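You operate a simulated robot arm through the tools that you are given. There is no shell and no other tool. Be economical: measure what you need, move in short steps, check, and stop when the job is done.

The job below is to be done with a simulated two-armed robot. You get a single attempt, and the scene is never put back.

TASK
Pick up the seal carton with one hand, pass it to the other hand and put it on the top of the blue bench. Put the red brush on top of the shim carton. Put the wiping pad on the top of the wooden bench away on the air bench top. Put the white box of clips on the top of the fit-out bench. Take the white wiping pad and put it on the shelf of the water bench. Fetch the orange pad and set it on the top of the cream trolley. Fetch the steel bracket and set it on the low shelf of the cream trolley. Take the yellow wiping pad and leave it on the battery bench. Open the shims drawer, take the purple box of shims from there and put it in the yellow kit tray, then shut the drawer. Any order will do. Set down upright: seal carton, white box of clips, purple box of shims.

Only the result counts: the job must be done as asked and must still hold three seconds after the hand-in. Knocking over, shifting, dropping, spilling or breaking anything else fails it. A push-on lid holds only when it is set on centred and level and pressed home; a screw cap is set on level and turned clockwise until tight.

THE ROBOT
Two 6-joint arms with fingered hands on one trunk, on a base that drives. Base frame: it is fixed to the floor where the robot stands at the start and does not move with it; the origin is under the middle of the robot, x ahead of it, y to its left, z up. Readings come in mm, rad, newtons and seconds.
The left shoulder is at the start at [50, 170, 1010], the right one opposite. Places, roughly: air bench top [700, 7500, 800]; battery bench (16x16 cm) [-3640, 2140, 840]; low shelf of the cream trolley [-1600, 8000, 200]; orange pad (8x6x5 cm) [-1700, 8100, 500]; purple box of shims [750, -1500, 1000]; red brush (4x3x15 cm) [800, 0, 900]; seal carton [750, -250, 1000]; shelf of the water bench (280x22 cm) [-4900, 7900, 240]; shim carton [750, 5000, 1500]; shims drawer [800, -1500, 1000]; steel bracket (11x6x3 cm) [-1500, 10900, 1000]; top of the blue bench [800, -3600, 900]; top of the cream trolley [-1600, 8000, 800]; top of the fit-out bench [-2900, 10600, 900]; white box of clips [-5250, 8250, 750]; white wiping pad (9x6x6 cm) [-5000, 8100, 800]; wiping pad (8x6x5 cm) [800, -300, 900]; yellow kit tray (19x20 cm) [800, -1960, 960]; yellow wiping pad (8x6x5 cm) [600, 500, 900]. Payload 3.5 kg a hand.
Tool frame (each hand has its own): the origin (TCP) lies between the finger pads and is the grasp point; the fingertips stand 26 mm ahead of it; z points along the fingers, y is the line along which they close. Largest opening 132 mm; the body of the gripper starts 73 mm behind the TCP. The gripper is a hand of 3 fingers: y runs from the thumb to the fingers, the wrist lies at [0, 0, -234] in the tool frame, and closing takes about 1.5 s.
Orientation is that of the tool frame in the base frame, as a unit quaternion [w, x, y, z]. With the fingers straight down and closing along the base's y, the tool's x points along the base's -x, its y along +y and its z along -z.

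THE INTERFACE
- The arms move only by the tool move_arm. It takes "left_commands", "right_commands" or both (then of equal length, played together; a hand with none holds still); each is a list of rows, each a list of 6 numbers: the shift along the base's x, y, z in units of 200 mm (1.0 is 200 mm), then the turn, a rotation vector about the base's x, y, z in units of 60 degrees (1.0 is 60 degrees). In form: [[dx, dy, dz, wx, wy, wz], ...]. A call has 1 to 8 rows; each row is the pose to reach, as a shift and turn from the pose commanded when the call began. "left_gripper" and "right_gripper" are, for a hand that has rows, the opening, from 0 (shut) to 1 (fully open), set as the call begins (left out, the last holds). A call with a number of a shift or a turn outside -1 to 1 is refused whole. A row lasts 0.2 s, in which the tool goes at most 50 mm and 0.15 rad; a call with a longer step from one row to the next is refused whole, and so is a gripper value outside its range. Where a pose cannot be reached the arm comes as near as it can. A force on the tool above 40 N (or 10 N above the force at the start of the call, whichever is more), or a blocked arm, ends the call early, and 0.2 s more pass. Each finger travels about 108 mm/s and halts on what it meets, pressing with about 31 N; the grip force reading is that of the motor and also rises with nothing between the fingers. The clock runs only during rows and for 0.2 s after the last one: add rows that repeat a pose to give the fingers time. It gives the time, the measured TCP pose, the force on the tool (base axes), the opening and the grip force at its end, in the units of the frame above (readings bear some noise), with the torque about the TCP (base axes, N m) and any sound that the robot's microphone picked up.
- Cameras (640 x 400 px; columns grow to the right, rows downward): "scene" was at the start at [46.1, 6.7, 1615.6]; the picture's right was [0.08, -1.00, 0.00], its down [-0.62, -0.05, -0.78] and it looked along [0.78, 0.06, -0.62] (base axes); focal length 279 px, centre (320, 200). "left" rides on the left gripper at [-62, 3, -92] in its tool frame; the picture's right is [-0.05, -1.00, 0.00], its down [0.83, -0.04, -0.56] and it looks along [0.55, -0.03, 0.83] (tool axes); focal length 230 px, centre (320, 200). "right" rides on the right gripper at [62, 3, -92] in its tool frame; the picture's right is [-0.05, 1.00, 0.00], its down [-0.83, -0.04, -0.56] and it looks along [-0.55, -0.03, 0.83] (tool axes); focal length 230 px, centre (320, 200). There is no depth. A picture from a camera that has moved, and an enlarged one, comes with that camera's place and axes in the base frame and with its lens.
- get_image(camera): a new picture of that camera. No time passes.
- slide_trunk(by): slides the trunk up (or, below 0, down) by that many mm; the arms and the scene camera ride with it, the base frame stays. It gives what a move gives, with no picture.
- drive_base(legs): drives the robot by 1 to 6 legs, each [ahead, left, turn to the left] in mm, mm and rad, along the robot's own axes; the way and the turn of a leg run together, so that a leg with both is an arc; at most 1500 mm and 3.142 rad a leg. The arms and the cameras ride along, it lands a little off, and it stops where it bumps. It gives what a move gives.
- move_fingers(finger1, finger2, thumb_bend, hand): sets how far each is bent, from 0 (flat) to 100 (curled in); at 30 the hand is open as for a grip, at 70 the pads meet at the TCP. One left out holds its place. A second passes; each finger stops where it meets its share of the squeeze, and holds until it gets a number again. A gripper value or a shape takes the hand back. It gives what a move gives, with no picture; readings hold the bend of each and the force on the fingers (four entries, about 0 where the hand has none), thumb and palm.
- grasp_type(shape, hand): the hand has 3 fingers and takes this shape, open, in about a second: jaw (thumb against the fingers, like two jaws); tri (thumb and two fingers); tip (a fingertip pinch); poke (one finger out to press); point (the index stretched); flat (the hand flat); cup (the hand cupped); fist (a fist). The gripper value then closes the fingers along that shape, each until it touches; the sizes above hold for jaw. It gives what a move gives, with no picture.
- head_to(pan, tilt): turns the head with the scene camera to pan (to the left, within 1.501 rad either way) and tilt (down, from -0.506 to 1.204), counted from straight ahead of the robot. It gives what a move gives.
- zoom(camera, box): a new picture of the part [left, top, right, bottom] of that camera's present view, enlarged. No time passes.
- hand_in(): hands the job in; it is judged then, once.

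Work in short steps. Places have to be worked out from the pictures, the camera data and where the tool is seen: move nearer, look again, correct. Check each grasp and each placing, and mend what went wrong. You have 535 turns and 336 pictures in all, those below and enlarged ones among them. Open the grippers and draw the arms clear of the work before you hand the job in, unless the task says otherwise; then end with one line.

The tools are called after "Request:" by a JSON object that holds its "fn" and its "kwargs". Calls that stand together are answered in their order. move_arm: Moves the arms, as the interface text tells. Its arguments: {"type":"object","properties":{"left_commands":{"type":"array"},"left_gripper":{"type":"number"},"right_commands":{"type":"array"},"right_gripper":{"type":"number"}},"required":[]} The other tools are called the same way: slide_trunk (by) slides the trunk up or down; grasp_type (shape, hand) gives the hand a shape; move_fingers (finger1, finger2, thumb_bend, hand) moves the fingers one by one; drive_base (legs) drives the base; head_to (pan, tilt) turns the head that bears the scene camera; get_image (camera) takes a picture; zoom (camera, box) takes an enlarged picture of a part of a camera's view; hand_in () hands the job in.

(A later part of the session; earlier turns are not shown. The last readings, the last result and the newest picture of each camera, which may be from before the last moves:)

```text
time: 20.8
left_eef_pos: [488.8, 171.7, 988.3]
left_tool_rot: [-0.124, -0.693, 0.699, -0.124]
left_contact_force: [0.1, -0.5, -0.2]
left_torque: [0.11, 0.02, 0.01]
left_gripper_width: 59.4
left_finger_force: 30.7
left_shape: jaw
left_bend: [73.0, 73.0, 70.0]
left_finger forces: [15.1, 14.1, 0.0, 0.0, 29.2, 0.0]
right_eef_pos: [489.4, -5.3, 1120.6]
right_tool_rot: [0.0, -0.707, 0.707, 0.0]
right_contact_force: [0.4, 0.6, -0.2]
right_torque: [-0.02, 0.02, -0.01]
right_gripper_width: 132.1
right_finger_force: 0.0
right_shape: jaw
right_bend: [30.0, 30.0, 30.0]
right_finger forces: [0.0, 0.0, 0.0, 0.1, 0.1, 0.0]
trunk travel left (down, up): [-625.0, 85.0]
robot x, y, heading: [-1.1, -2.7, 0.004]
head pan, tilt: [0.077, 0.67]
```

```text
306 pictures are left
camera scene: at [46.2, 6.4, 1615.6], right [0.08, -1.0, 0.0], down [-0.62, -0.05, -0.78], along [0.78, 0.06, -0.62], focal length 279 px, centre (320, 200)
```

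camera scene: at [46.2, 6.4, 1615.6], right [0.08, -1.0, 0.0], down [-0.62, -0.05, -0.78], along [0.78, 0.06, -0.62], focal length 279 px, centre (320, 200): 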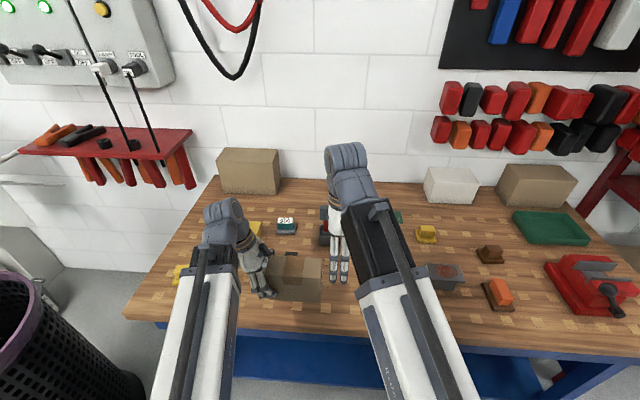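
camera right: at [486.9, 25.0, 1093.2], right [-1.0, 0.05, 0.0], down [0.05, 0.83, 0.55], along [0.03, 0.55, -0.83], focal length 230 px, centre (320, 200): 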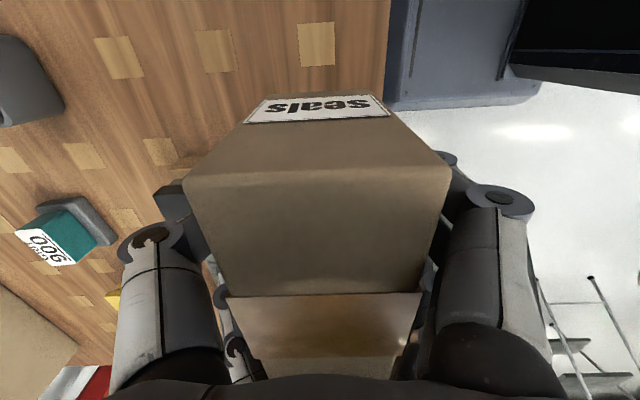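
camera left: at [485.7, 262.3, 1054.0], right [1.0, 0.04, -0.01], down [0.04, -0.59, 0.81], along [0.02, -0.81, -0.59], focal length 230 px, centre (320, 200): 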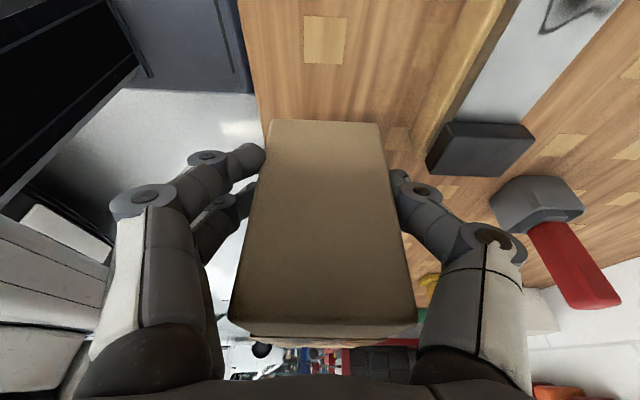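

The left hand holds the carton alone, so the handover is done. Before driving right I'll look that way with the head.

Request:
{"fn": "head_to", "kwargs": {"pan": -1.0, "tilt": 0.4}}

Request:
{"fn": "get_image", "kwargs": {"camera": "scene"}}

Request:
{"fn": "head_to", "kwargs": {"pan": -1.5, "tilt": 0.3}}

Request:
{"fn": "get_image", "kwargs": {"camera": "scene"}}

Request:
{"fn": "head_to", "kwargs": {"pan": 1.5, "tilt": 0.3}}

Request:
{"fn": "get_image", "kwargs": {"camera": "scene"}}

```text
time: 22.1
left_eef_pos: [488.8, 171.8, 987.0]
left_tool_rot: [-0.122, -0.693, 0.699, -0.124]
left_contact_force: [-0.2, -0.1, 0.1]
left_torque: [0.12, 0.01, 0.01]
left_gripper_width: 59.4
left_finger_force: 30.9
left_shape: jaw
left_bend: [73.0, 73.0, 70.0]
left_finger forces: [15.0, 14.1, 0.0, 0.0, 29.1, 0.1]
right_eef_pos: [489.4, -2.4, 1119.8]
right_tool_rot: [0.0, -0.707, 0.707, 0.001]
right_contact_force: [-0.5, 0.0, -0.1]
right_torque: [0.01, -0.03, 0.01]
right_gripper_width: 131.9
right_finger_force: 0.0
right_shape: jaw
right_bend: [30.0, 30.0, 30.0]
right_finger forces: [0.1, 0.0, 0.1, 0.1, 0.1, 0.0]
trunk travel left (down, up): [-625.0, 85.0]
robot x, y, heading: [-0.2, 1.1, -0.001]
head pan, tilt: [-1.0, 0.4]
```

```text
305 pictures are left
camera scene: at [10.5, -77.9, 1639.9], right [-0.84, -0.54, 0.0], down [-0.21, 0.33, -0.92], along [0.5, -0.77, -0.39], focal length 279 px, centre (320, 200)
```

scene: 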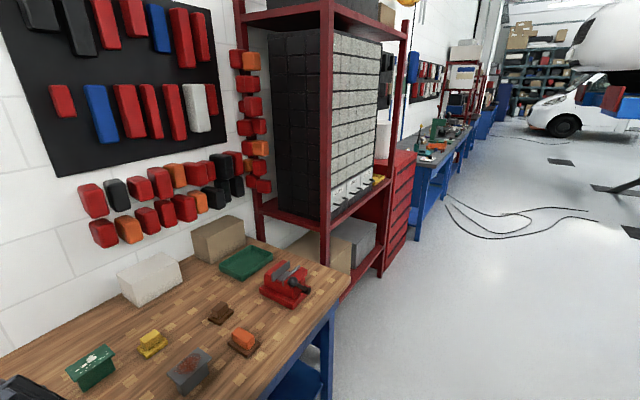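

```text
time: 23.1
left_eef_pos: [488.3, 172.7, 989.2]
left_tool_rot: [-0.123, -0.694, 0.699, -0.124]
left_contact_force: [1.0, -0.1, 0.1]
left_torque: [0.12, 0.0, 0.0]
left_gripper_width: 59.5
left_finger_force: 31.0
left_shape: jaw
left_bend: [73.0, 73.0, 70.0]
left_finger forces: [15.1, 14.1, 0.0, 0.0, 29.3, 0.1]
right_eef_pos: [490.2, -3.5, 1121.0]
right_tool_rot: [0.0, 0.707, -0.707, 0.0]
right_contact_force: [1.1, 0.9, -0.9]
right_torque: [0.02, 0.0, 0.01]
right_gripper_width: 131.8
right_finger_force: 0.1
right_shape: jaw
right_bend: [30.0, 30.0, 30.0]
right_finger forces: [0.1, 0.0, 0.0, 0.0, 0.0, 0.1]
trunk travel left (down, up): [-625.0, 85.0]
robot x, y, heading: [0.6, -0.2, -0.005]
head pan, tilt: [-1.499, 0.3]
```

```text
304 pictures are left
camera scene: at [-32.8, -93.1, 1649.2], right [-1.0, -0.07, 0.0], down [-0.02, 0.3, -0.96], along [0.07, -0.95, -0.3], focal length 279 px, centre (320, 200)
```

scene: 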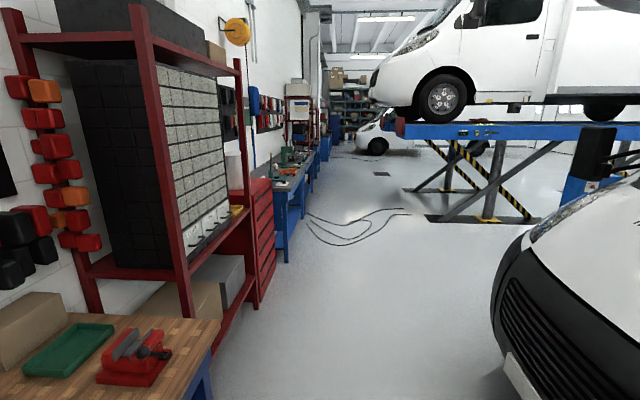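

```text
time: 25.6
left_eef_pos: [489.1, 172.5, 988.3]
left_tool_rot: [-0.123, -0.693, 0.699, -0.124]
left_contact_force: [-0.3, -0.1, 0.0]
left_torque: [0.12, -0.03, -0.01]
left_gripper_width: 59.6
left_finger_force: 31.1
left_shape: jaw
left_bend: [73.0, 73.0, 70.0]
left_finger forces: [15.1, 14.1, 0.0, 0.0, 29.2, 0.0]
right_eef_pos: [489.8, -3.9, 1120.1]
right_tool_rot: [-0.001, 0.707, -0.707, 0.0]
right_contact_force: [-0.2, 0.2, 0.4]
right_torque: [0.0, 0.01, 0.0]
right_gripper_width: 131.9
right_finger_force: 0.1
right_shape: jaw
right_bend: [30.0, 30.0, 30.0]
right_finger forces: [0.1, 0.1, 0.0, 0.1, 0.0, 0.1]
trunk travel left (down, up): [-625.0, 85.0]
robot x, y, heading: [2.1, 3.3, 0.003]
head pan, tilt: [1.499, 0.3]
```

```text
303 pictures are left
camera scene: at [-32.9, 93.2, 1649.2], right [1.0, -0.07, 0.0], down [-0.02, -0.29, -0.96], along [0.07, 0.95, -0.3], focal length 279 px, centre (320, 200)
```

scene: 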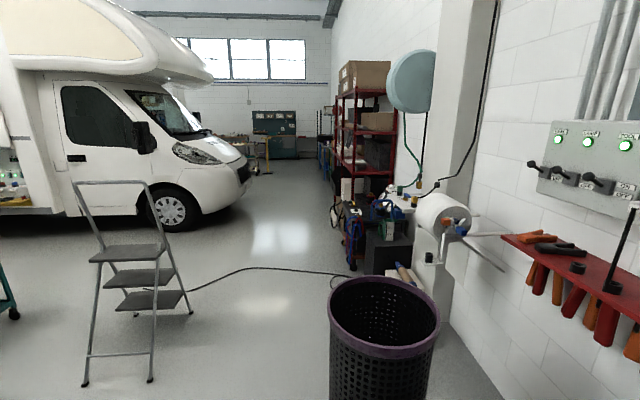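

The corridor is clear at about x≈-200. I'll back off 250 mm and strafe right towards the blue bench.

Request:
{"fn": "drive_base", "kwargs": {"legs": [[-250, 0, 0], [0, -1500, 0]]}}

Request:
{"fn": "head_to", "kwargs": {"pan": -0.8, "tilt": 0.45}}

Request:
{"fn": "get_image", "kwargs": {"camera": "scene"}}

```text
time: 34.5
left_eef_pos: [243.4, -1322.2, 988.8]
left_tool_rot: [-0.123, -0.694, 0.699, -0.125]
left_contact_force: [0.3, -0.3, -0.8]
left_torque: [0.11, -0.03, 0.0]
left_gripper_width: 59.1
left_finger_force: 31.5
left_shape: jaw
left_bend: [73.0, 73.0, 70.0]
left_finger forces: [15.1, 14.2, 0.0, 0.2, 29.3, 0.1]
right_eef_pos: [244.7, -1499.2, 1120.2]
right_tool_rot: [-0.001, 0.707, -0.707, 0.0]
right_contact_force: [0.2, -0.1, 0.9]
right_torque: [0.0, 0.0, 0.01]
right_gripper_width: 131.6
right_finger_force: 0.0
right_shape: jaw
right_bend: [30.0, 30.0, 30.0]
right_finger forces: [0.1, 0.0, 0.1, 0.1, 0.0, 0.0]
trunk travel left (down, up): [-625.0, 85.0]
robot x, y, heading: [-245.2, -1492.2, 0.002]
head pan, tilt: [1.499, 0.3]
```

```text
time: 36.6
left_eef_pos: [243.7, -1321.5, 988.6]
left_tool_rot: [-0.122, -0.694, 0.699, -0.124]
left_contact_force: [0.1, 0.2, -0.1]
left_torque: [0.18, 0.0, 0.0]
left_gripper_width: 59.2
left_finger_force: 30.8
left_shape: jaw
left_bend: [73.0, 73.0, 70.0]
left_finger forces: [15.1, 14.1, 0.0, 0.0, 29.3, 0.0]
right_eef_pos: [244.5, -1498.1, 1121.1]
right_tool_rot: [0.0, 0.707, -0.707, 0.0]
right_contact_force: [-0.5, 0.1, 0.5]
right_torque: [-0.02, -0.03, 0.01]
right_gripper_width: 132.0
right_finger_force: 0.0
right_shape: jaw
right_bend: [30.0, 30.0, 30.0]
right_finger forces: [0.0, 0.1, 0.0, 0.0, 0.1, 0.0]
trunk travel left (down, up): [-625.0, 85.0]
robot x, y, heading: [-247.2, -1495.7, 0.002]
head pan, tilt: [-0.799, 0.45]
```

```text
302 pictures are left
camera scene: at [-220.6, -1559.8, 1635.2], right [-0.72, -0.7, 0.0], down [-0.3, 0.31, -0.9], along [0.63, -0.65, -0.44], focal length 279 px, centre (320, 200)
```

scene: 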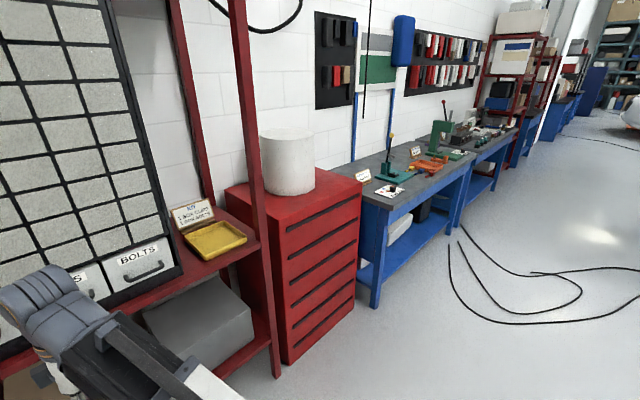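

The yellow tray and drawers are here; the blue bench is further on. I'll continue to it.

Request:
{"fn": "drive_base", "kwargs": {"legs": [[0, -1500, 0], [0, -650, 0]]}}

Request:
{"fn": "head_to", "kwargs": {"pan": 0.0, "tilt": 0.5}}

Request:
{"fn": "get_image", "kwargs": {"camera": "scene"}}

Request:
{"fn": "get_image", "kwargs": {"camera": "left"}}

```text
time: 47.0
left_eef_pos: [287.2, -3408.5, 988.4]
left_tool_rot: [0.12, 0.708, -0.684, 0.127]
left_contact_force: [0.0, -0.4, -0.2]
left_torque: [0.11, 0.0, -0.02]
left_gripper_width: 59.2
left_finger_force: 30.9
left_shape: jaw
left_bend: [73.0, 73.0, 70.0]
left_finger forces: [15.2, 14.2, 0.1, 0.1, 29.2, 0.0]
right_eef_pos: [295.0, -3583.9, 1120.5]
right_tool_rot: [0.0, 0.721, -0.693, 0.0]
right_contact_force: [-0.7, -0.5, 0.1]
right_torque: [0.02, -0.02, -0.01]
right_gripper_width: 132.0
right_finger_force: 0.0
right_shape: jaw
right_bend: [30.0, 30.0, 30.0]
right_finger forces: [0.0, 0.1, 0.1, 0.1, 0.0, 0.1]
trunk travel left (down, up): [-625.0, 85.0]
robot x, y, heading: [-197.5, -3600.4, 0.039]
head pan, tilt: [-0.799, 0.45]
```

```text
time: 48.2
left_eef_pos: [286.9, -3407.3, 987.9]
left_tool_rot: [0.121, 0.707, -0.685, 0.126]
left_contact_force: [-0.3, -0.8, 0.9]
left_torque: [0.14, -0.05, -0.01]
left_gripper_width: 59.4
left_finger_force: 30.9
left_shape: jaw
left_bend: [73.0, 73.0, 70.0]
left_finger forces: [15.1, 14.2, 0.0, 0.0, 29.2, 0.0]
right_eef_pos: [294.6, -3584.8, 1120.5]
right_tool_rot: [0.0, 0.721, -0.693, 0.0]
right_contact_force: [0.4, -0.4, 0.2]
right_torque: [-0.01, -0.01, 0.0]
right_gripper_width: 131.9
right_finger_force: 0.1
right_shape: jaw
right_bend: [30.0, 30.0, 30.0]
right_finger forces: [0.0, 0.0, 0.0, 0.1, 0.0, 0.0]
trunk travel left (down, up): [-625.0, 85.0]
robot x, y, heading: [-197.1, -3599.5, 0.044]
head pan, tilt: [0.0, 0.499]
```

```text
301 pictures are left
camera scene: at [-143.3, -3597.9, 1630.8], right [0.04, -1.0, 0.0], down [-0.48, -0.02, -0.88], along [0.88, 0.03, -0.48], focal length 279 px, centre (320, 200)
```

scene: 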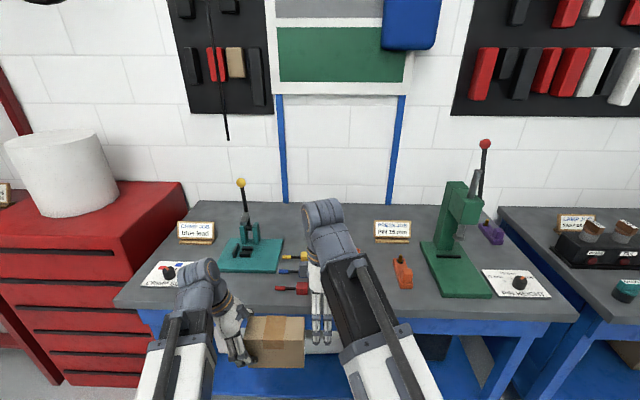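

```text
300 pictures are left
camera left: at [280.1, -3318.0, 1053.9], right [1.0, 0.08, -0.01], down [0.06, -0.59, 0.81], along [0.06, -0.81, -0.59], focal length 230 px, centre (320, 200)
```

left: 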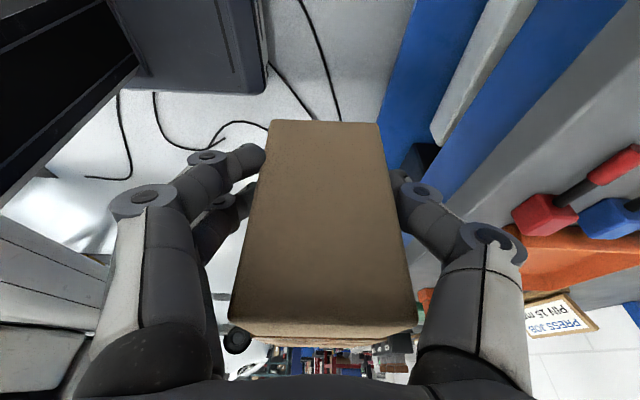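

I'm in front of the blue bench. I'll swing the right hand aside to see free space on the top.

Request:
{"fn": "move_arm", "kwargs": {"right_commands": [[0, -0.2, 0.05, 0, 0, 0], [0, -0.4, 0.05, 0, 0, 0], [0, -0.6, 0.05, 0, 0, 0], [0, -0.8, 0.05, 0, 0, 0], [0, -1.0, 0.05, 0, 0, 0]]}}

Request:
{"fn": "get_image", "kwargs": {"camera": "scene"}}

```text
time: 49.4
left_eef_pos: [286.3, -3408.0, 988.4]
left_tool_rot: [0.121, 0.707, -0.685, 0.127]
left_contact_force: [0.0, 0.2, -0.1]
left_torque: [0.16, 0.01, 0.0]
left_gripper_width: 59.3
left_finger_force: 30.8
left_shape: jaw
left_bend: [73.0, 73.0, 70.0]
left_finger forces: [15.1, 14.2, 0.0, 0.1, 29.3, 0.0]
right_eef_pos: [301.3, -3693.8, 1116.8]
right_tool_rot: [-0.001, 0.719, -0.695, 0.0]
right_contact_force: [0.4, 0.7, -0.9]
right_torque: [0.02, 0.0, -0.02]
right_gripper_width: 132.0
right_finger_force: 0.1
right_shape: jaw
right_bend: [30.0, 30.0, 30.0]
right_finger forces: [0.1, 0.0, 0.1, 0.0, 0.0, 0.0]
right hand out of reach, approached as far as the arm can: row 1, 2, 3, 4, 5
trunk travel left (down, up): [-625.0, 85.0]
robot x, y, heading: [-198.0, -3602.4, 0.039]
head pan, tilt: [0.0, 0.499]
```

```text
299 pictures are left
camera scene: at [-143.3, -3597.7, 1630.8], right [0.04, -1.0, 0.0], down [-0.48, -0.02, -0.88], along [0.88, 0.04, -0.48], focal length 279 px, centre (320, 200)
```

scene: 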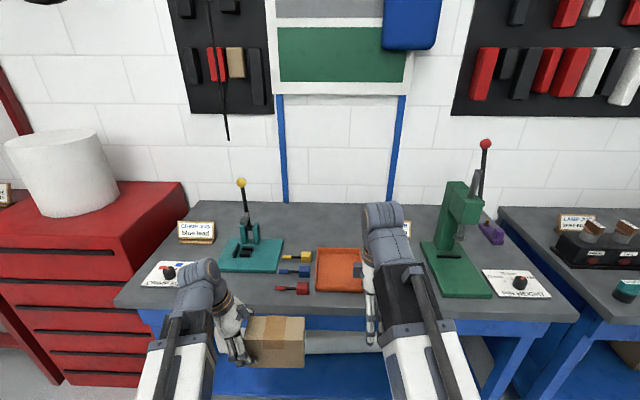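

An orange tray sits centre-front, so I need to see the right part. I'll turn the right wrist back and move the hand further right.

Request:
{"fn": "move_arm", "kwargs": {"right_commands": [[0, 0, 0, 0, 0, -0.125], [0, 0, 0, 0, 0, -0.25], [0, 0, 0, 0, 0, -0.375], [0, -0.1, 0, 0, 0, -0.5], [0, -0.3, 0, 0, 0, -0.625], [0, -0.5, 0, 0, 0, -0.75], [0, -0.7, 0, 0, 0, -0.875], [0, -0.9, 0, 0, 0, -1.0]]}}

Request:
{"fn": "get_image", "kwargs": {"camera": "scene"}}

Request:
{"fn": "get_image", "kwargs": {"camera": "right"}}

```text
time: 51.2
left_eef_pos: [287.2, -3407.4, 987.9]
left_tool_rot: [0.12, 0.707, -0.686, 0.126]
left_contact_force: [1.0, 0.8, -0.3]
left_torque: [0.14, 0.01, -0.01]
left_gripper_width: 59.4
left_finger_force: 31.3
left_shape: jaw
left_bend: [73.0, 73.0, 70.0]
left_finger forces: [15.0, 14.2, 0.0, 0.1, 29.1, 0.1]
right_eef_pos: [299.2, -3869.7, 1119.5]
right_tool_rot: [0.001, -0.277, 0.961, -0.001]
right_contact_force: [0.3, 0.0, -0.5]
right_torque: [0.0, -0.02, 0.02]
right_gripper_width: 132.0
right_finger_force: 0.1
right_shape: jaw
right_bend: [30.0, 30.0, 30.0]
right_finger forces: [0.0, 0.0, 0.0, 0.0, 0.0, 0.0]
right hand out of reach, approached as far as the arm can: row 4, 5, 6, 7
trunk travel left (down, up): [-625.0, 85.0]
robot x, y, heading: [-196.2, -3601.3, 0.041]
head pan, tilt: [0.0, 0.499]
```

```text
298 pictures are left
camera scene: at [-143.3, -3598.1, 1630.8], right [0.04, -1.0, 0.0], down [-0.48, -0.02, -0.88], along [0.88, 0.04, -0.48], focal length 279 px, centre (320, 200)
```

scene: 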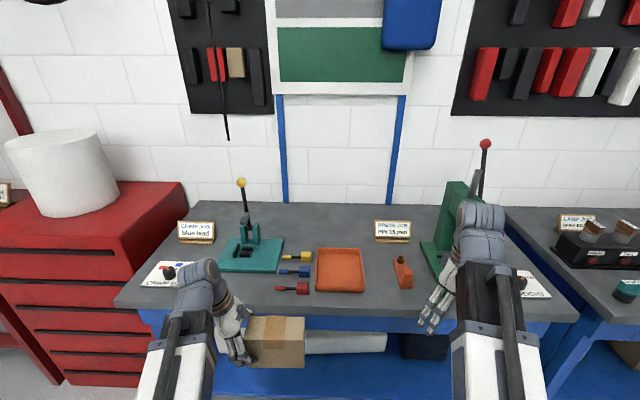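

```text
297 pictures are left
camera right: at [244.7, -3901.1, 1211.4], right [-0.49, 0.87, 0.0], down [0.72, 0.41, 0.56], along [0.49, 0.27, -0.83], focal length 230 px, centre (320, 200)
```

right: 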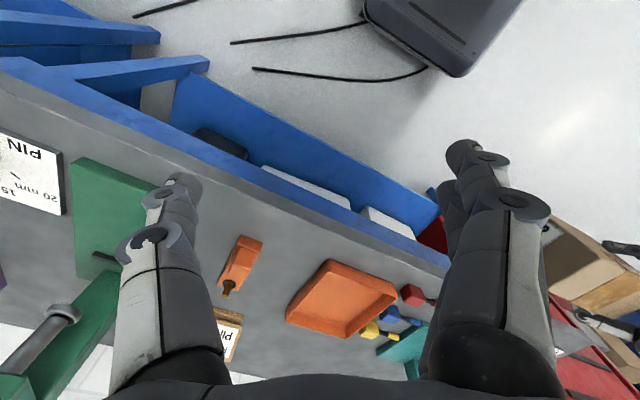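

There's a free front-left patch (x≈480–630, y≈-3390..-3150), in front of the teal press. The bench top is at about z≈895. I'll raise the trunk for clearance and drive closer.

Request:
{"fn": "slide_trunk", "kwargs": {"by": 80}}

Request:
{"fn": "drive_base", "kwargs": {"legs": [[0, 150, -0.04], [200, 0, 0]]}}

Request:
{"fn": "get_image", "kwargs": {"camera": "scene"}}

Request:
{"fn": "get_image", "kwargs": {"camera": "left"}}

```text
time: 52.3
left_eef_pos: [286.8, -3408.6, 1068.3]
left_tool_rot: [0.121, 0.707, -0.686, 0.126]
left_contact_force: [-0.6, 1.0, -1.7]
left_torque: [0.1, 0.04, 0.03]
left_gripper_width: 59.5
left_finger_force: 31.1
left_shape: jaw
left_bend: [73.0, 73.0, 70.0]
left_finger forces: [15.0, 14.2, 0.1, 0.0, 29.2, 0.0]
right_eef_pos: [299.4, -3870.9, 1199.0]
right_tool_rot: [0.002, -0.278, 0.961, -0.001]
right_contact_force: [-0.5, 0.1, 0.6]
right_torque: [-0.03, 0.03, -0.04]
right_gripper_width: 131.9
right_finger_force: 0.0
right_shape: jaw
right_bend: [30.0, 30.0, 30.0]
right_finger forces: [0.0, 0.0, 0.0, 0.0, 0.0, 0.0]
trunk travel left (down, up): [-705.0, 5.0]
robot x, y, heading: [-194.0, -3600.1, 0.039]
head pan, tilt: [0.0, 0.499]
```

```text
time: 54.9
left_eef_pos: [490.5, -3278.2, 1067.9]
left_tool_rot: [-0.124, -0.693, 0.699, -0.123]
left_contact_force: [0.5, -0.2, -1.8]
left_torque: [0.16, 0.0, -0.01]
left_gripper_width: 59.4
left_finger_force: 31.1
left_shape: jaw
left_bend: [73.0, 73.0, 70.0]
left_finger forces: [15.0, 14.0, 0.1, 0.0, 29.3, 0.0]
right_eef_pos: [484.9, -3740.0, 1198.3]
right_tool_rot: [0.002, -0.259, 0.966, -0.001]
right_contact_force: [-0.2, -0.1, -0.5]
right_torque: [0.02, 0.02, 0.0]
right_gripper_width: 132.1
right_finger_force: 0.0
right_shape: jaw
right_bend: [30.0, 30.0, 30.0]
right_finger forces: [0.0, 0.0, 0.0, 0.1, 0.0, 0.0]
trunk travel left (down, up): [-705.0, 5.0]
robot x, y, heading: [-3.6, -3447.8, 0.0]
head pan, tilt: [0.0, 0.499]
```

```text
296 pictures are left
camera scene: at [54.6, -3450.2, 1710.7], right [0.0, -1.0, 0.0], down [-0.48, 0.0, -0.88], along [0.88, 0.0, -0.48], focal length 279 px, centre (320, 200)
```

scene: 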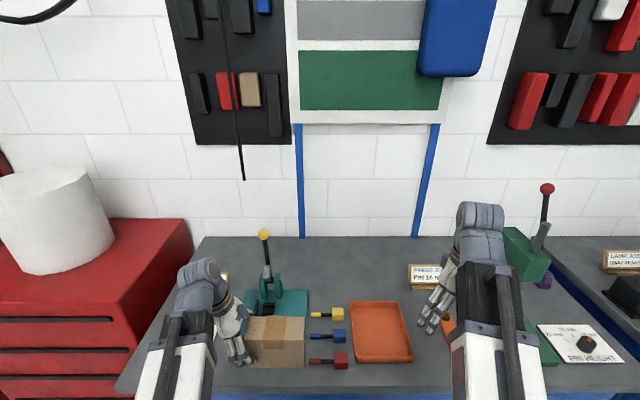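

```text
295 pictures are left
camera left: at [488.5, -3187.8, 1133.4], right [1.0, 0.04, -0.02], down [0.04, -0.59, 0.81], along [0.02, -0.81, -0.59], focal length 230 px, centre (320, 200)
```

left: 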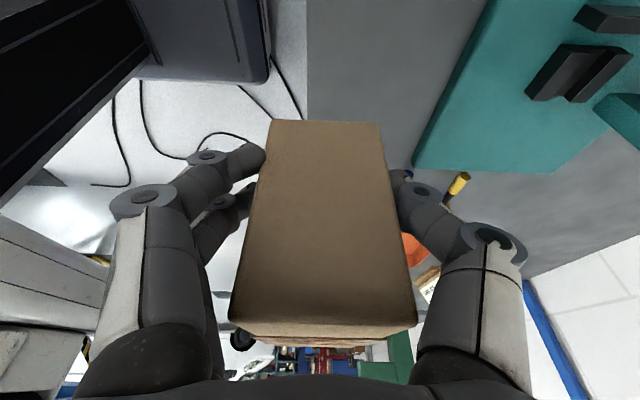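

The free strip is x 475–620 and y -3405..-3150. I'll move over the target, TCP (548,-3240), and lower most of the way.

Request:
{"fn": "move_arm", "kwargs": {"left_commands": [[0.15, 0.1, 0, 0, 0, 0], [0.285, 0.19, 0, 0, 0, 0], [0.285, 0.19, -0.2, 0, 0, 0], [0.285, 0.19, -0.4, 0, 0, 0], [0.285, 0.19, -0.5, 0, 0, 0], [0.285, 0.19, -0.5, 0, 0, 0]]}}

Request:
{"fn": "get_image", "kwargs": {"camera": "left"}}

Request:
{"fn": "zoom", "kwargs": {"camera": "scene", "box": [120, 220, 440, 400]}}

```text
time: 56.3
left_eef_pos: [546.7, -3238.8, 968.2]
left_tool_rot: [-0.122, -0.693, 0.7, -0.124]
left_contact_force: [0.0, 0.3, -1.0]
left_torque: [0.1, 0.01, -0.01]
left_gripper_width: 59.3
left_finger_force: 30.8
left_shape: jaw
left_bend: [73.0, 73.0, 70.0]
left_finger forces: [15.3, 14.1, 0.0, 0.1, 29.2, 0.1]
right_eef_pos: [485.0, -3740.4, 1199.3]
right_tool_rot: [0.002, -0.258, 0.966, -0.001]
right_contact_force: [0.2, -0.4, 0.0]
right_torque: [0.03, 0.0, 0.02]
right_gripper_width: 132.1
right_finger_force: 0.0
right_shape: jaw
right_bend: [30.0, 30.0, 30.0]
right_finger forces: [0.0, 0.0, 0.0, 0.0, 0.1, 0.0]
trunk travel left (down, up): [-705.0, 5.0]
robot x, y, heading: [4.6, -3449.7, 0.0]
head pan, tilt: [0.0, 0.499]
```

```text
294 pictures are left
camera left: at [544.1, -3149.5, 1033.1], right [1.0, 0.04, -0.01], down [0.04, -0.59, 0.81], along [0.02, -0.81, -0.59], focal length 230 px, centre (320, 200)
```

left: 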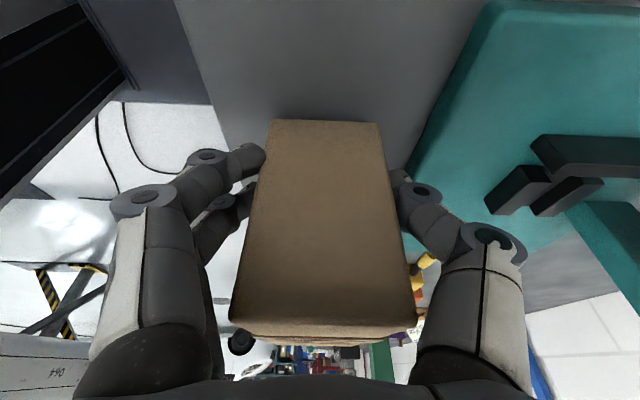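

```text
2.00 times, centred on (280, 310) of scene
camera zoom: at [53.0, -3450.2, 1710.8], right [0.0, -1.0, 0.0], down [-0.48, 0.0, -0.88], along [0.88, 0.0, -0.48], focal length 558 px, centre (400, -20)
```

zoom: 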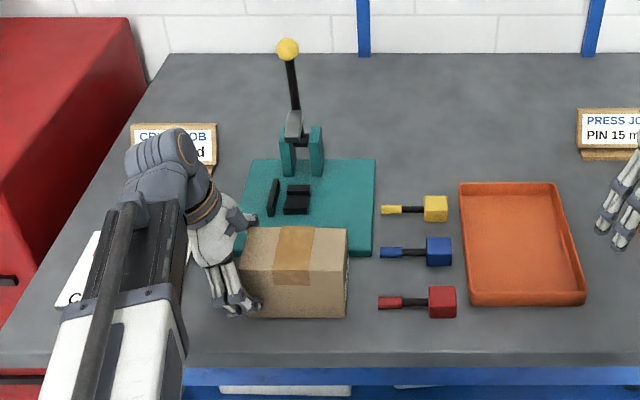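

The space is good, and I'll shift 12 mm towards the front and lower slowly.

Request:
{"fn": "move_arm", "kwargs": {"left_commands": [[-0.06, 0, 0, 0, 0, 0], [-0.06, 0, -0.04, 0, 0, 0], [-0.06, 0, -0.08, 0, 0, 0], [-0.06, 0, -0.1, 0, 0, 0]]}}

```text
time: 57.3
left_eef_pos: [536.0, -3240.9, 954.2]
left_tool_rot: [-0.122, -0.693, 0.699, -0.128]
left_contact_force: [-4.1, 2.3, 28.3]
left_torque: [-0.09, 0.21, -0.04]
left_gripper_width: 59.9
left_finger_force: 31.0
left_shape: jaw
left_bend: [74.0, 74.0, 71.0]
left_finger forces: [17.9, 17.3, 0.0, 0.1, 30.6, 0.1]
right_eef_pos: [481.7, -3741.1, 1199.9]
right_tool_rot: [0.004, -0.259, 0.966, -0.002]
right_contact_force: [0.0, 0.1, 0.2]
right_torque: [0.01, 0.01, -0.04]
right_gripper_width: 131.8
right_finger_force: 0.1
right_shape: jaw
right_bend: [30.0, 30.0, 30.0]
right_finger forces: [0.0, 0.0, 0.1, 0.0, 0.1, 0.1]
trunk travel left (down, up): [-705.0, 5.0]
robot x, y, heading: [0.3, -3451.6, 0.001]
head pan, tilt: [0.0, 0.499]
stopped in row 4 (left hand): the force on the tool passed its limit (the readings are from after the stop); the commanded pose is now the measured one
```

There's contact (28 N up), so the carton rests on the bench. I'll open to 0.62 and wait.

Request:
{"fn": "move_arm", "kwargs": {"left_commands": [[0, 0, 0, 0, 0, 0], [0, 0, 0, 0, 0, 0], [0, 0, 0, 0, 0, 0], [0, 0, 0, 0, 0, 0]], "left_gripper": 0.62}}

Request:
{"fn": "get_image", "kwargs": {"camera": "left"}}

Request:
{"fn": "zoom", "kwargs": {"camera": "scene", "box": [120, 220, 440, 400]}}

```text
time: 58.3
left_eef_pos: [535.7, -3239.6, 951.9]
left_tool_rot: [-0.122, -0.693, 0.699, -0.127]
left_contact_force: [0.7, -0.3, 0.2]
left_torque: [0.01, 0.03, -0.01]
left_gripper_width: 81.5
left_finger_force: 0.0
left_shape: jaw
left_bend: [71.0, 71.0, 70.0]
left_finger forces: [0.1, 0.0, 0.1, 0.0, 0.1, 0.1]
right_eef_pos: [483.7, -3740.1, 1199.4]
right_tool_rot: [0.002, -0.259, 0.966, -0.001]
right_contact_force: [0.2, 0.3, 0.2]
right_torque: [-0.04, 0.01, 0.0]
right_gripper_width: 131.9
right_finger_force: 0.0
right_shape: jaw
right_bend: [30.0, 30.0, 30.0]
right_finger forces: [0.0, 0.0, 0.1, 0.1, 0.0, 0.0]
trunk travel left (down, up): [-705.0, 5.0]
robot x, y, heading: [2.2, -3449.1, 0.001]
head pan, tilt: [0.0, 0.499]
```

```text
292 pictures are left
camera left: at [532.7, -3149.9, 1016.1], right [1.0, 0.04, -0.01], down [0.03, -0.59, 0.81], along [0.03, -0.81, -0.59], focal length 230 px, centre (320, 200)
```

left: 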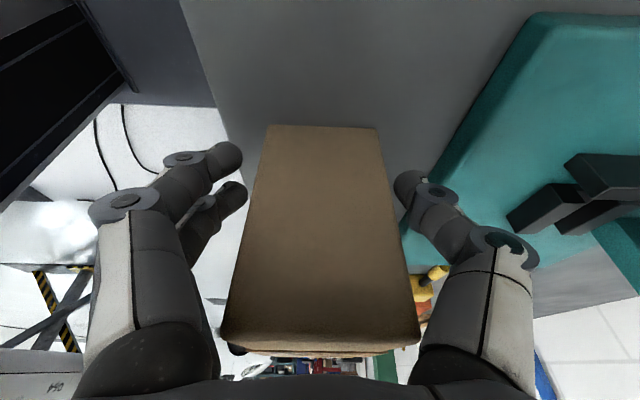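

```text
2.00 times, centred on (280, 310) of scene
camera zoom: at [52.7, -3450.3, 1710.7], right [0.0, -1.0, 0.0], down [-0.48, 0.0, -0.88], along [0.88, 0.0, -0.48], focal length 558 px, centre (400, -20)
```

zoom: 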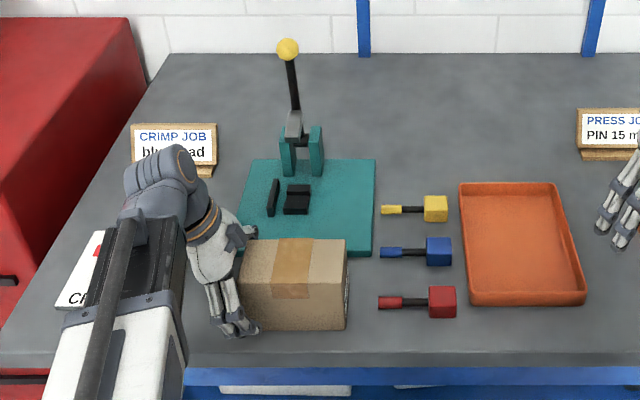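

The carton stands flat. I'll withdraw the hand along its axis, straight up and slightly left.

Request:
{"fn": "move_arm", "kwargs": {"left_commands": [[0, 0.06, 0.18, 0, 0, 0], [0, 0.12, 0.35, 0, 0, 0], [0, 0.18, 0.52, 0, 0, 0], [0, 0.2, 0.7, 0, 0, 0]]}}

Request:
{"fn": "drive_base", "kwargs": {"legs": [[-250, 0, 0]]}}

Request:
{"fn": "get_image", "kwargs": {"camera": "scene"}}

```text
time: 59.3
left_eef_pos: [537.2, -3200.8, 1090.7]
left_tool_rot: [-0.122, -0.693, 0.699, -0.126]
left_contact_force: [0.6, -0.3, -0.7]
left_torque: [-0.01, 0.0, 0.02]
left_gripper_width: 81.6
left_finger_force: 0.1
left_shape: jaw
left_bend: [71.0, 71.0, 70.0]
left_finger forces: [0.0, 0.1, 0.1, 0.0, 0.0, 0.1]
right_eef_pos: [483.8, -3739.8, 1199.3]
right_tool_rot: [0.003, -0.258, 0.966, -0.002]
right_contact_force: [0.2, -0.1, 0.2]
right_torque: [-0.02, 0.03, 0.01]
right_gripper_width: 132.2
right_finger_force: 0.1
right_shape: jaw
right_bend: [30.0, 30.0, 30.0]
right_finger forces: [0.1, 0.0, 0.1, 0.1, 0.1, 0.0]
trunk travel left (down, up): [-705.0, 5.0]
robot x, y, heading: [1.8, -3447.2, -0.002]
head pan, tilt: [0.0, 0.499]
```

```text
time: 61.2
left_eef_pos: [279.6, -3200.2, 1092.4]
left_tool_rot: [-0.121, -0.694, 0.699, -0.126]
left_contact_force: [-0.6, -0.5, 0.2]
left_torque: [-0.01, -0.02, 0.01]
left_gripper_width: 81.8
left_finger_force: 0.1
left_shape: jaw
left_bend: [71.0, 71.0, 70.0]
left_finger forces: [0.0, 0.0, 0.1, 0.0, 0.1, 0.0]
right_eef_pos: [229.1, -3739.3, 1199.1]
right_tool_rot: [0.003, -0.259, 0.966, -0.001]
right_contact_force: [-0.5, -0.9, 1.1]
right_torque: [0.0, -0.05, -0.05]
right_gripper_width: 131.9
right_finger_force: 0.0
right_shape: jaw
right_bend: [30.0, 30.0, 30.0]
right_finger forces: [0.1, 0.0, 0.0, 0.0, 0.1, 0.0]
trunk travel left (down, up): [-705.0, 5.0]
robot x, y, heading: [-254.1, -3446.6, 0.005]
head pan, tilt: [0.0, 0.499]
```

```text
290 pictures are left
camera scene: at [-203.9, -3450.4, 1710.8], right [0.0, -1.0, 0.0], down [-0.48, 0.0, -0.88], along [0.88, 0.0, -0.48], focal length 279 px, centre (320, 200)
```

scene: 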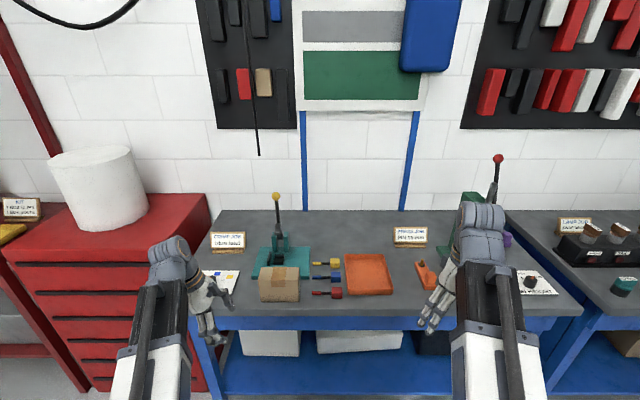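

The seal carton is done. I'll straighten both hands and strafe back to the drawers.

Request:
{"fn": "move_arm", "kwargs": {"left_commands": [[0, 0, 0, 0.11, 0, 0], [0, 0, 0, 0.22, 0, 0], [0, 0, 0, 0.333, 0, 0], [0, 0, 0, 0.333, 0, 0]], "right_commands": [[0, 0, 0, 0, 0, -0.125], [0, 0, 0, 0, 0, -0.25], [0, 0, 0, 0, 0, -0.375], [0, 0, 0, 0, 0, -0.5]], "left_gripper": 1}}

Request:
{"fn": "move_arm", "kwargs": {"left_commands": [[0, 0, 0, 0, 0, -0.14], [0, 0, 0, 0, 0, -0.28], [0, 0, 0, 0, 0, -0.42], [0, 0, 0, 0, 0, -0.56], [0, 0, 0, 0, 0, -0.7], [0, 0, 0, 0, 0, -0.84], [0, 0, 0, 0, 0, -0.98]]}}

Request:
{"fn": "move_arm", "kwargs": {"left_commands": [[0, 0, 0, 0, 0, -0.14], [0, 0, 0, 0, 0, -0.28], [0, 0, 0, 0, 0, -0.42], [0, 0, 0, 0, 0, -0.52]]}}

Request:
{"fn": "drive_base", "kwargs": {"legs": [[0, 1500, 0], [0, 150, 0]]}}

Request:
{"fn": "get_image", "kwargs": {"camera": "scene"}}

```text
time: 62.2
left_eef_pos: [279.2, -3200.1, 1091.2]
left_tool_rot: [0.0, -0.705, 0.71, -0.003]
left_contact_force: [-0.3, -0.3, 0.7]
left_torque: [-0.01, 0.01, -0.03]
left_gripper_width: 131.8
left_finger_force: 0.1
left_shape: jaw
left_bend: [30.0, 30.0, 30.0]
left_finger forces: [0.0, 0.0, 0.0, 0.0, 0.0, 0.0]
right_eef_pos: [229.0, -3739.3, 1199.7]
right_tool_rot: [0.002, 0.0, 1.0, -0.002]
right_contact_force: [0.1, 0.7, -0.3]
right_torque: [0.01, 0.04, 0.01]
right_gripper_width: 131.9
right_finger_force: 0.1
right_shape: jaw
right_bend: [30.0, 30.0, 30.0]
right_finger forces: [0.1, 0.1, 0.0, 0.1, 0.1, 0.0]
trunk travel left (down, up): [-705.0, 5.0]
robot x, y, heading: [-256.4, -3452.3, 0.008]
head pan, tilt: [0.0, 0.499]
```

```text
time: 63.8
left_eef_pos: [280.0, -3199.6, 1091.7]
left_tool_rot: [-0.002, -0.264, 0.965, -0.003]
left_contact_force: [0.5, -0.9, -0.1]
left_torque: [0.0, 0.0, 0.0]
left_gripper_width: 132.1
left_finger_force: 0.1
left_shape: jaw
left_bend: [30.0, 30.0, 30.0]
left_finger forces: [0.0, 0.0, 0.0, 0.1, 0.0, 0.0]
right_eef_pos: [228.7, -3740.1, 1199.7]
right_tool_rot: [0.002, 0.0, 1.0, -0.001]
right_contact_force: [-0.5, -0.5, 0.7]
right_torque: [-0.01, 0.0, 0.02]
right_gripper_width: 131.9
right_finger_force: 0.0
right_shape: jaw
right_bend: [30.0, 30.0, 30.0]
right_finger forces: [0.0, 0.0, 0.0, 0.1, 0.0, 0.1]
trunk travel left (down, up): [-705.0, 5.0]
robot x, y, heading: [-252.2, -3453.5, 0.003]
head pan, tilt: [0.0, 0.499]
```

```text
time: 64.8
left_eef_pos: [279.5, -3200.6, 1091.6]
left_tool_rot: [-0.003, 0.005, 1.0, -0.003]
left_contact_force: [-0.5, 0.3, 0.6]
left_torque: [0.01, 0.0, 0.0]
left_gripper_width: 131.6
left_finger_force: 0.0
left_shape: jaw
left_bend: [30.0, 30.0, 30.0]
left_finger forces: [0.0, 0.0, 0.0, 0.0, 0.0, 0.0]
right_eef_pos: [228.8, -3738.8, 1199.7]
right_tool_rot: [0.002, -0.001, 1.0, -0.001]
right_contact_force: [0.8, 0.3, -0.4]
right_torque: [0.02, -0.03, 0.04]
right_gripper_width: 131.7
right_finger_force: 0.0
right_shape: jaw
right_bend: [30.0, 30.0, 30.0]
right_finger forces: [0.0, 0.1, 0.0, 0.0, 0.0, 0.0]
trunk travel left (down, up): [-705.0, 5.0]
robot x, y, heading: [-253.6, -3451.7, 0.003]
head pan, tilt: [0.0, 0.499]
```

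```text
time: 73.2
left_eef_pos: [289.1, -1548.1, 1090.6]
left_tool_rot: [-0.001, 0.007, 1.0, -0.003]
left_contact_force: [0.0, -0.2, -1.1]
left_torque: [-0.01, 0.0, -0.01]
left_gripper_width: 131.7
left_finger_force: 0.0
left_shape: jaw
left_bend: [30.0, 30.0, 30.0]
left_finger forces: [0.0, 0.0, 0.1, 0.1, 0.1, 0.1]
right_eef_pos: [233.6, -2087.1, 1200.3]
right_tool_rot: [0.003, 0.002, 1.0, -0.003]
right_contact_force: [0.8, 0.4, 0.6]
right_torque: [0.01, -0.01, 0.0]
right_gripper_width: 131.9
right_finger_force: 0.0
right_shape: jaw
right_bend: [30.0, 30.0, 30.0]
right_finger forces: [0.0, 0.0, 0.0, 0.1, 0.0, 0.0]
trunk travel left (down, up): [-705.0, 5.0]
robot x, y, heading: [-247.0, -1792.7, -0.005]
head pan, tilt: [0.0, 0.499]
```

```text
289 pictures are left
camera scene: at [-196.2, -1793.8, 1710.8], right [-0.01, -1.0, 0.0], down [-0.48, 0.0, -0.88], along [0.88, -0.01, -0.48], focal length 279 px, centre (320, 200)
```

scene: 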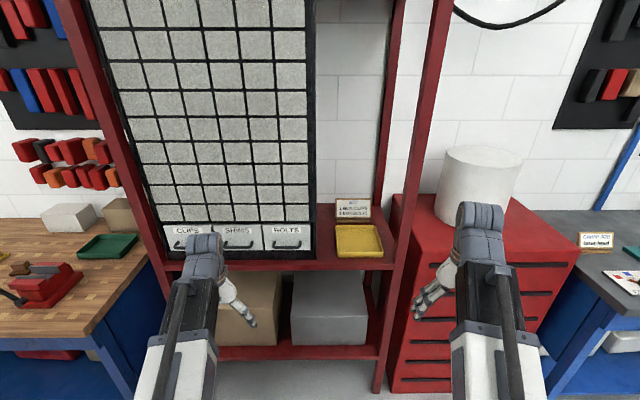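

Request:
{"fn": "zoom", "kwargs": {"camera": "scene", "box": [140, 170, 460, 350]}}

```text
2.00 times, centred on (300, 260) of scene
camera zoom: at [-196.2, -1793.8, 1710.8], right [-0.01, -1.0, 0.0], down [-0.48, 0.0, -0.88], along [0.88, -0.01, -0.48], focal length 558 px, centre (360, 80)
```

zoom: 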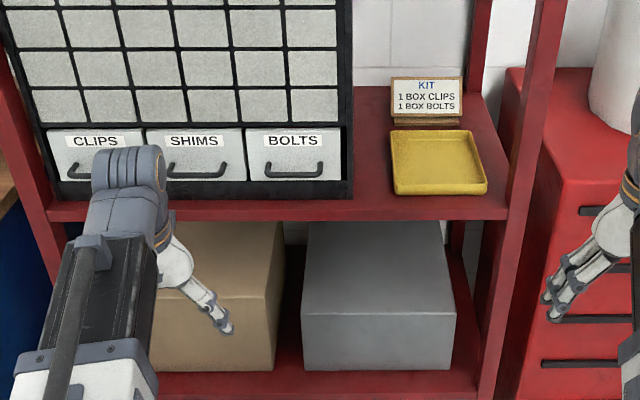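

The SHIMS drawer is the middle one, with a horizontal bar handle. I'll move to stand nearly in front of it and look closer.

Request:
{"fn": "drive_base", "kwargs": {"legs": [[150, 160, 0.005]]}}

Request:
{"fn": "get_image", "kwargs": {"camera": "scene"}}

```text
time: 74.9
left_eef_pos: [436.2, -1382.2, 1091.9]
left_tool_rot: [-0.002, 0.004, 1.0, -0.003]
left_contact_force: [0.3, 0.0, -0.9]
left_torque: [0.02, 0.03, -0.01]
left_gripper_width: 132.1
left_finger_force: 0.0
left_shape: jaw
left_bend: [30.0, 30.0, 30.0]
left_finger forces: [0.0, 0.1, 0.0, 0.1, 0.0, 0.0]
right_eef_pos: [385.9, -1922.8, 1199.7]
right_tool_rot: [0.003, 0.0, 1.0, -0.003]
right_contact_force: [-0.4, 0.2, -0.8]
right_torque: [0.04, -0.01, 0.01]
right_gripper_width: 132.0
right_finger_force: 0.0
right_shape: jaw
right_bend: [30.0, 30.0, 30.0]
right_finger forces: [0.0, 0.1, 0.0, 0.0, 0.0, 0.0]
trunk travel left (down, up): [-705.0, 5.0]
robot x, y, heading: [-96.8, -1632.6, -0.003]
head pan, tilt: [0.0, 0.499]
```

```text
287 pictures are left
camera scene: at [-45.9, -1631.5, 1710.7], right [0.0, -1.0, 0.0], down [-0.48, 0.0, -0.88], along [0.88, 0.0, -0.48], focal length 279 px, centre (320, 200)
```

scene: 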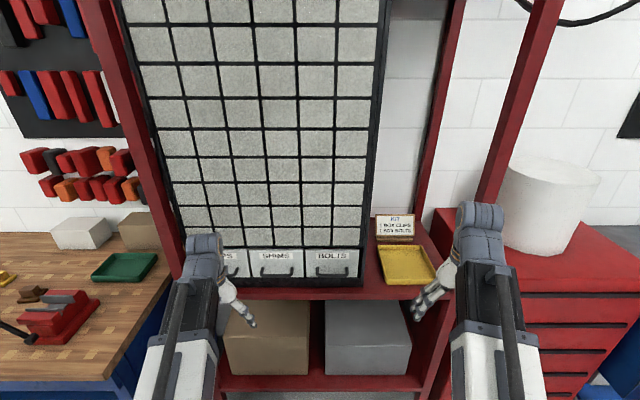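

Triangulated, the shims handle is at about (700,-1480,1018). I'll turn the left hand to point forward, first pitching it up.

Request:
{"fn": "move_arm", "kwargs": {"left_commands": [[-0.1, 0, 0, 0, -0.14, 0], [-0.2, 0, 0, 0, -0.28, 0], [-0.2, 0, 0, 0, -0.42, 0], [-0.2, 0, 0, 0, -0.56, 0], [-0.2, 0, 0, 0, -0.7, 0], [-0.2, 0, 0, 0, -0.84, 0], [-0.2, 0, 0, 0, -0.98, 0]]}}

Request:
{"fn": "move_arm", "kwargs": {"left_commands": [[0, 0, 0, 0, -0.14, 0], [0, 0, 0, 0, -0.28, 0], [0, 0, 0, 0, -0.42, 0], [0, 0, 0, 0, -0.52, 0], [0, 0, 0, 0, -0.52, 0]]}}

Request:
{"fn": "get_image", "kwargs": {"camera": "left"}}

```text
time: 76.5
left_eef_pos: [548.9, -1319.9, 1102.0]
left_tool_rot: [0.488, 0.006, 0.873, -0.001]
left_contact_force: [0.3, 0.3, 0.3]
left_torque: [0.01, 0.02, -0.03]
left_gripper_width: 131.5
left_finger_force: 0.0
left_shape: jaw
left_bend: [30.0, 30.0, 30.0]
left_finger forces: [0.0, 0.1, 0.0, 0.1, 0.1, 0.0]
left hand out of reach, approached as far as the arm can: row 2, 3, 4, 5, 6, 7
right_eef_pos: [385.1, -1922.5, 1199.1]
right_tool_rot: [0.002, 0.0, 1.0, -0.003]
right_contact_force: [0.1, 0.6, 0.0]
right_torque: [0.04, -0.01, -0.04]
right_gripper_width: 131.8
right_finger_force: 0.2
right_shape: jaw
right_bend: [30.0, 30.0, 30.0]
right_finger forces: [0.0, 0.0, 0.0, 0.1, 0.0, 0.1]
trunk travel left (down, up): [-705.0, 5.0]
robot x, y, heading: [-99.8, -1632.9, -0.004]
head pan, tilt: [0.0, 0.499]
```

```text
time: 77.7
left_eef_pos: [562.7, -1314.7, 1098.8]
left_tool_rot: [0.706, 0.005, 0.708, 0.001]
left_contact_force: [-0.1, -0.3, -0.4]
left_torque: [0.0, 0.0, -0.01]
left_gripper_width: 131.8
left_finger_force: 0.0
left_shape: jaw
left_bend: [30.0, 30.0, 30.0]
left_finger forces: [0.0, 0.0, 0.0, 0.0, 0.1, 0.0]
left hand out of reach, approached as far as the arm can: row 1, 2, 3, 4, 5
right_eef_pos: [384.9, -1922.1, 1199.2]
right_tool_rot: [0.003, 0.0, 1.0, -0.002]
right_contact_force: [-0.6, 0.1, 0.2]
right_torque: [0.01, -0.01, 0.01]
right_gripper_width: 132.0
right_finger_force: 0.0
right_shape: jaw
right_bend: [30.0, 30.0, 30.0]
right_finger forces: [0.1, 0.0, 0.1, 0.0, 0.0, 0.0]
trunk travel left (down, up): [-705.0, 5.0]
robot x, y, heading: [-96.1, -1634.2, -0.002]
head pan, tilt: [0.0, 0.499]
```

```text
286 pictures are left
camera left: at [471.3, -1310.3, 1161.2], right [-0.01, -1.0, 0.04], down [-0.56, -0.03, -0.83], along [0.83, -0.03, -0.56], focal length 230 px, centre (320, 200)
```

left: 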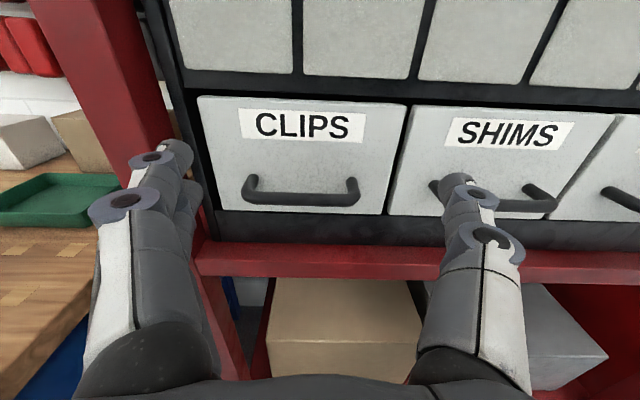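

The hand points forward now. Next I'll roll 90° about x so the fingers close vertically on the bar, while moving towards the shims handle's y.

Request:
{"fn": "move_arm", "kwargs": {"left_commands": [[0, 0, 0, 0.14, 0, 0], [0, -0.1, 0, 0.28, 0, 0], [0, -0.2, 0, 0.42, 0, 0], [0, -0.3, 0, 0.56, 0, 0], [0, -0.4, 0, 0.7, 0, 0], [0, -0.4, 0, 0.84, 0, 0], [0, -0.4, 0, 0.98, 0, 0]]}}

Request:
{"fn": "move_arm", "kwargs": {"left_commands": [[0, 0, 0, 0.14, 0, 0], [0, 0, 0, 0.28, 0, 0], [0, 0, 0, 0.42, 0, 0], [0, 0, 0, 0.52, 0, 0], [0, 0, 0, 0.52, 0, 0]]}}

Request:
{"fn": "get_image", "kwargs": {"camera": "left"}}

Request:
{"fn": "get_image", "kwargs": {"camera": "scene"}}

```text
time: 79.3
left_eef_pos: [585.3, -1393.5, 1093.4]
left_tool_rot: [0.612, 0.352, 0.616, 0.35]
left_contact_force: [-1.0, 0.8, -0.4]
left_torque: [0.01, 0.0, -0.01]
left_gripper_width: 131.9
left_finger_force: 0.1
left_shape: jaw
left_bend: [30.0, 30.0, 30.0]
left_finger forces: [0.1, 0.1, 0.0, 0.1, 0.0, 0.0]
left hand out of reach, approached as far as the arm can: row 2, 3, 4, 5, 6, 7
right_eef_pos: [384.7, -1922.3, 1198.7]
right_tool_rot: [0.002, 0.0, 1.0, -0.002]
right_contact_force: [-0.3, -0.3, 0.4]
right_torque: [0.02, -0.03, -0.04]
right_gripper_width: 132.3
right_finger_force: 0.1
right_shape: jaw
right_bend: [30.0, 30.0, 30.0]
right_finger forces: [0.0, 0.0, 0.1, 0.0, 0.0, 0.0]
trunk travel left (down, up): [-705.0, 5.0]
robot x, y, heading: [-98.4, -1631.5, 0.001]
head pan, tilt: [0.0, 0.499]
```

```text
time: 80.5
left_eef_pos: [586.5, -1392.2, 1093.9]
left_tool_rot: [0.495, 0.503, 0.5, 0.502]
left_contact_force: [0.5, 0.0, -0.2]
left_torque: [-0.01, 0.0, -0.02]
left_gripper_width: 131.8
left_finger_force: 0.1
left_shape: jaw
left_bend: [30.0, 30.0, 30.0]
left_finger forces: [0.1, 0.0, 0.1, 0.0, 0.1, 0.0]
right_eef_pos: [385.5, -1921.3, 1198.5]
right_tool_rot: [0.003, 0.0, 1.0, -0.002]
right_contact_force: [-0.4, -1.1, 0.0]
right_torque: [-0.02, 0.0, 0.0]
right_gripper_width: 131.9
right_finger_force: 0.0
right_shape: jaw
right_bend: [30.0, 30.0, 30.0]
right_finger forces: [0.1, 0.1, 0.0, 0.0, 0.0, 0.0]
trunk travel left (down, up): [-705.0, 5.0]
robot x, y, heading: [-96.7, -1632.5, -0.003]
head pan, tilt: [0.0, 0.499]
```

```text
285 pictures are left
camera left: at [493.3, -1453.3, 1096.1], right [-0.01, -0.04, -1.0], down [-0.56, 0.83, -0.03], along [0.83, 0.56, -0.03], focal length 230 px, centre (320, 200)
```

left: 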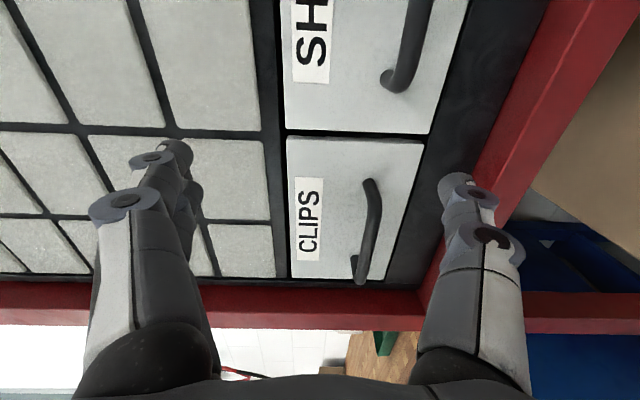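

```text
284 pictures are left
camera scene: at [-46.9, -1632.6, 1710.8], right [0.0, -1.0, 0.0], down [-0.48, 0.0, -0.88], along [0.88, 0.0, -0.48], focal length 279 px, centre (320, 200)
```

scene: 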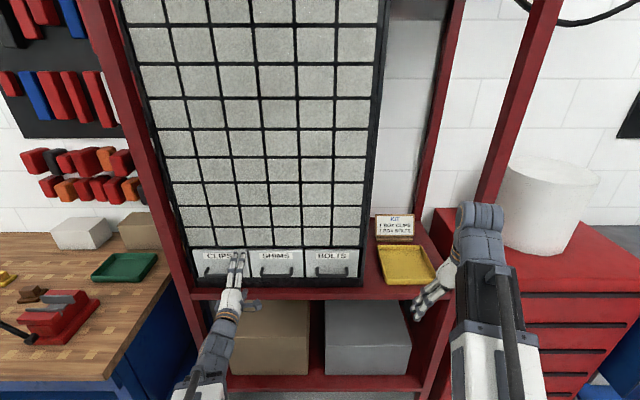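

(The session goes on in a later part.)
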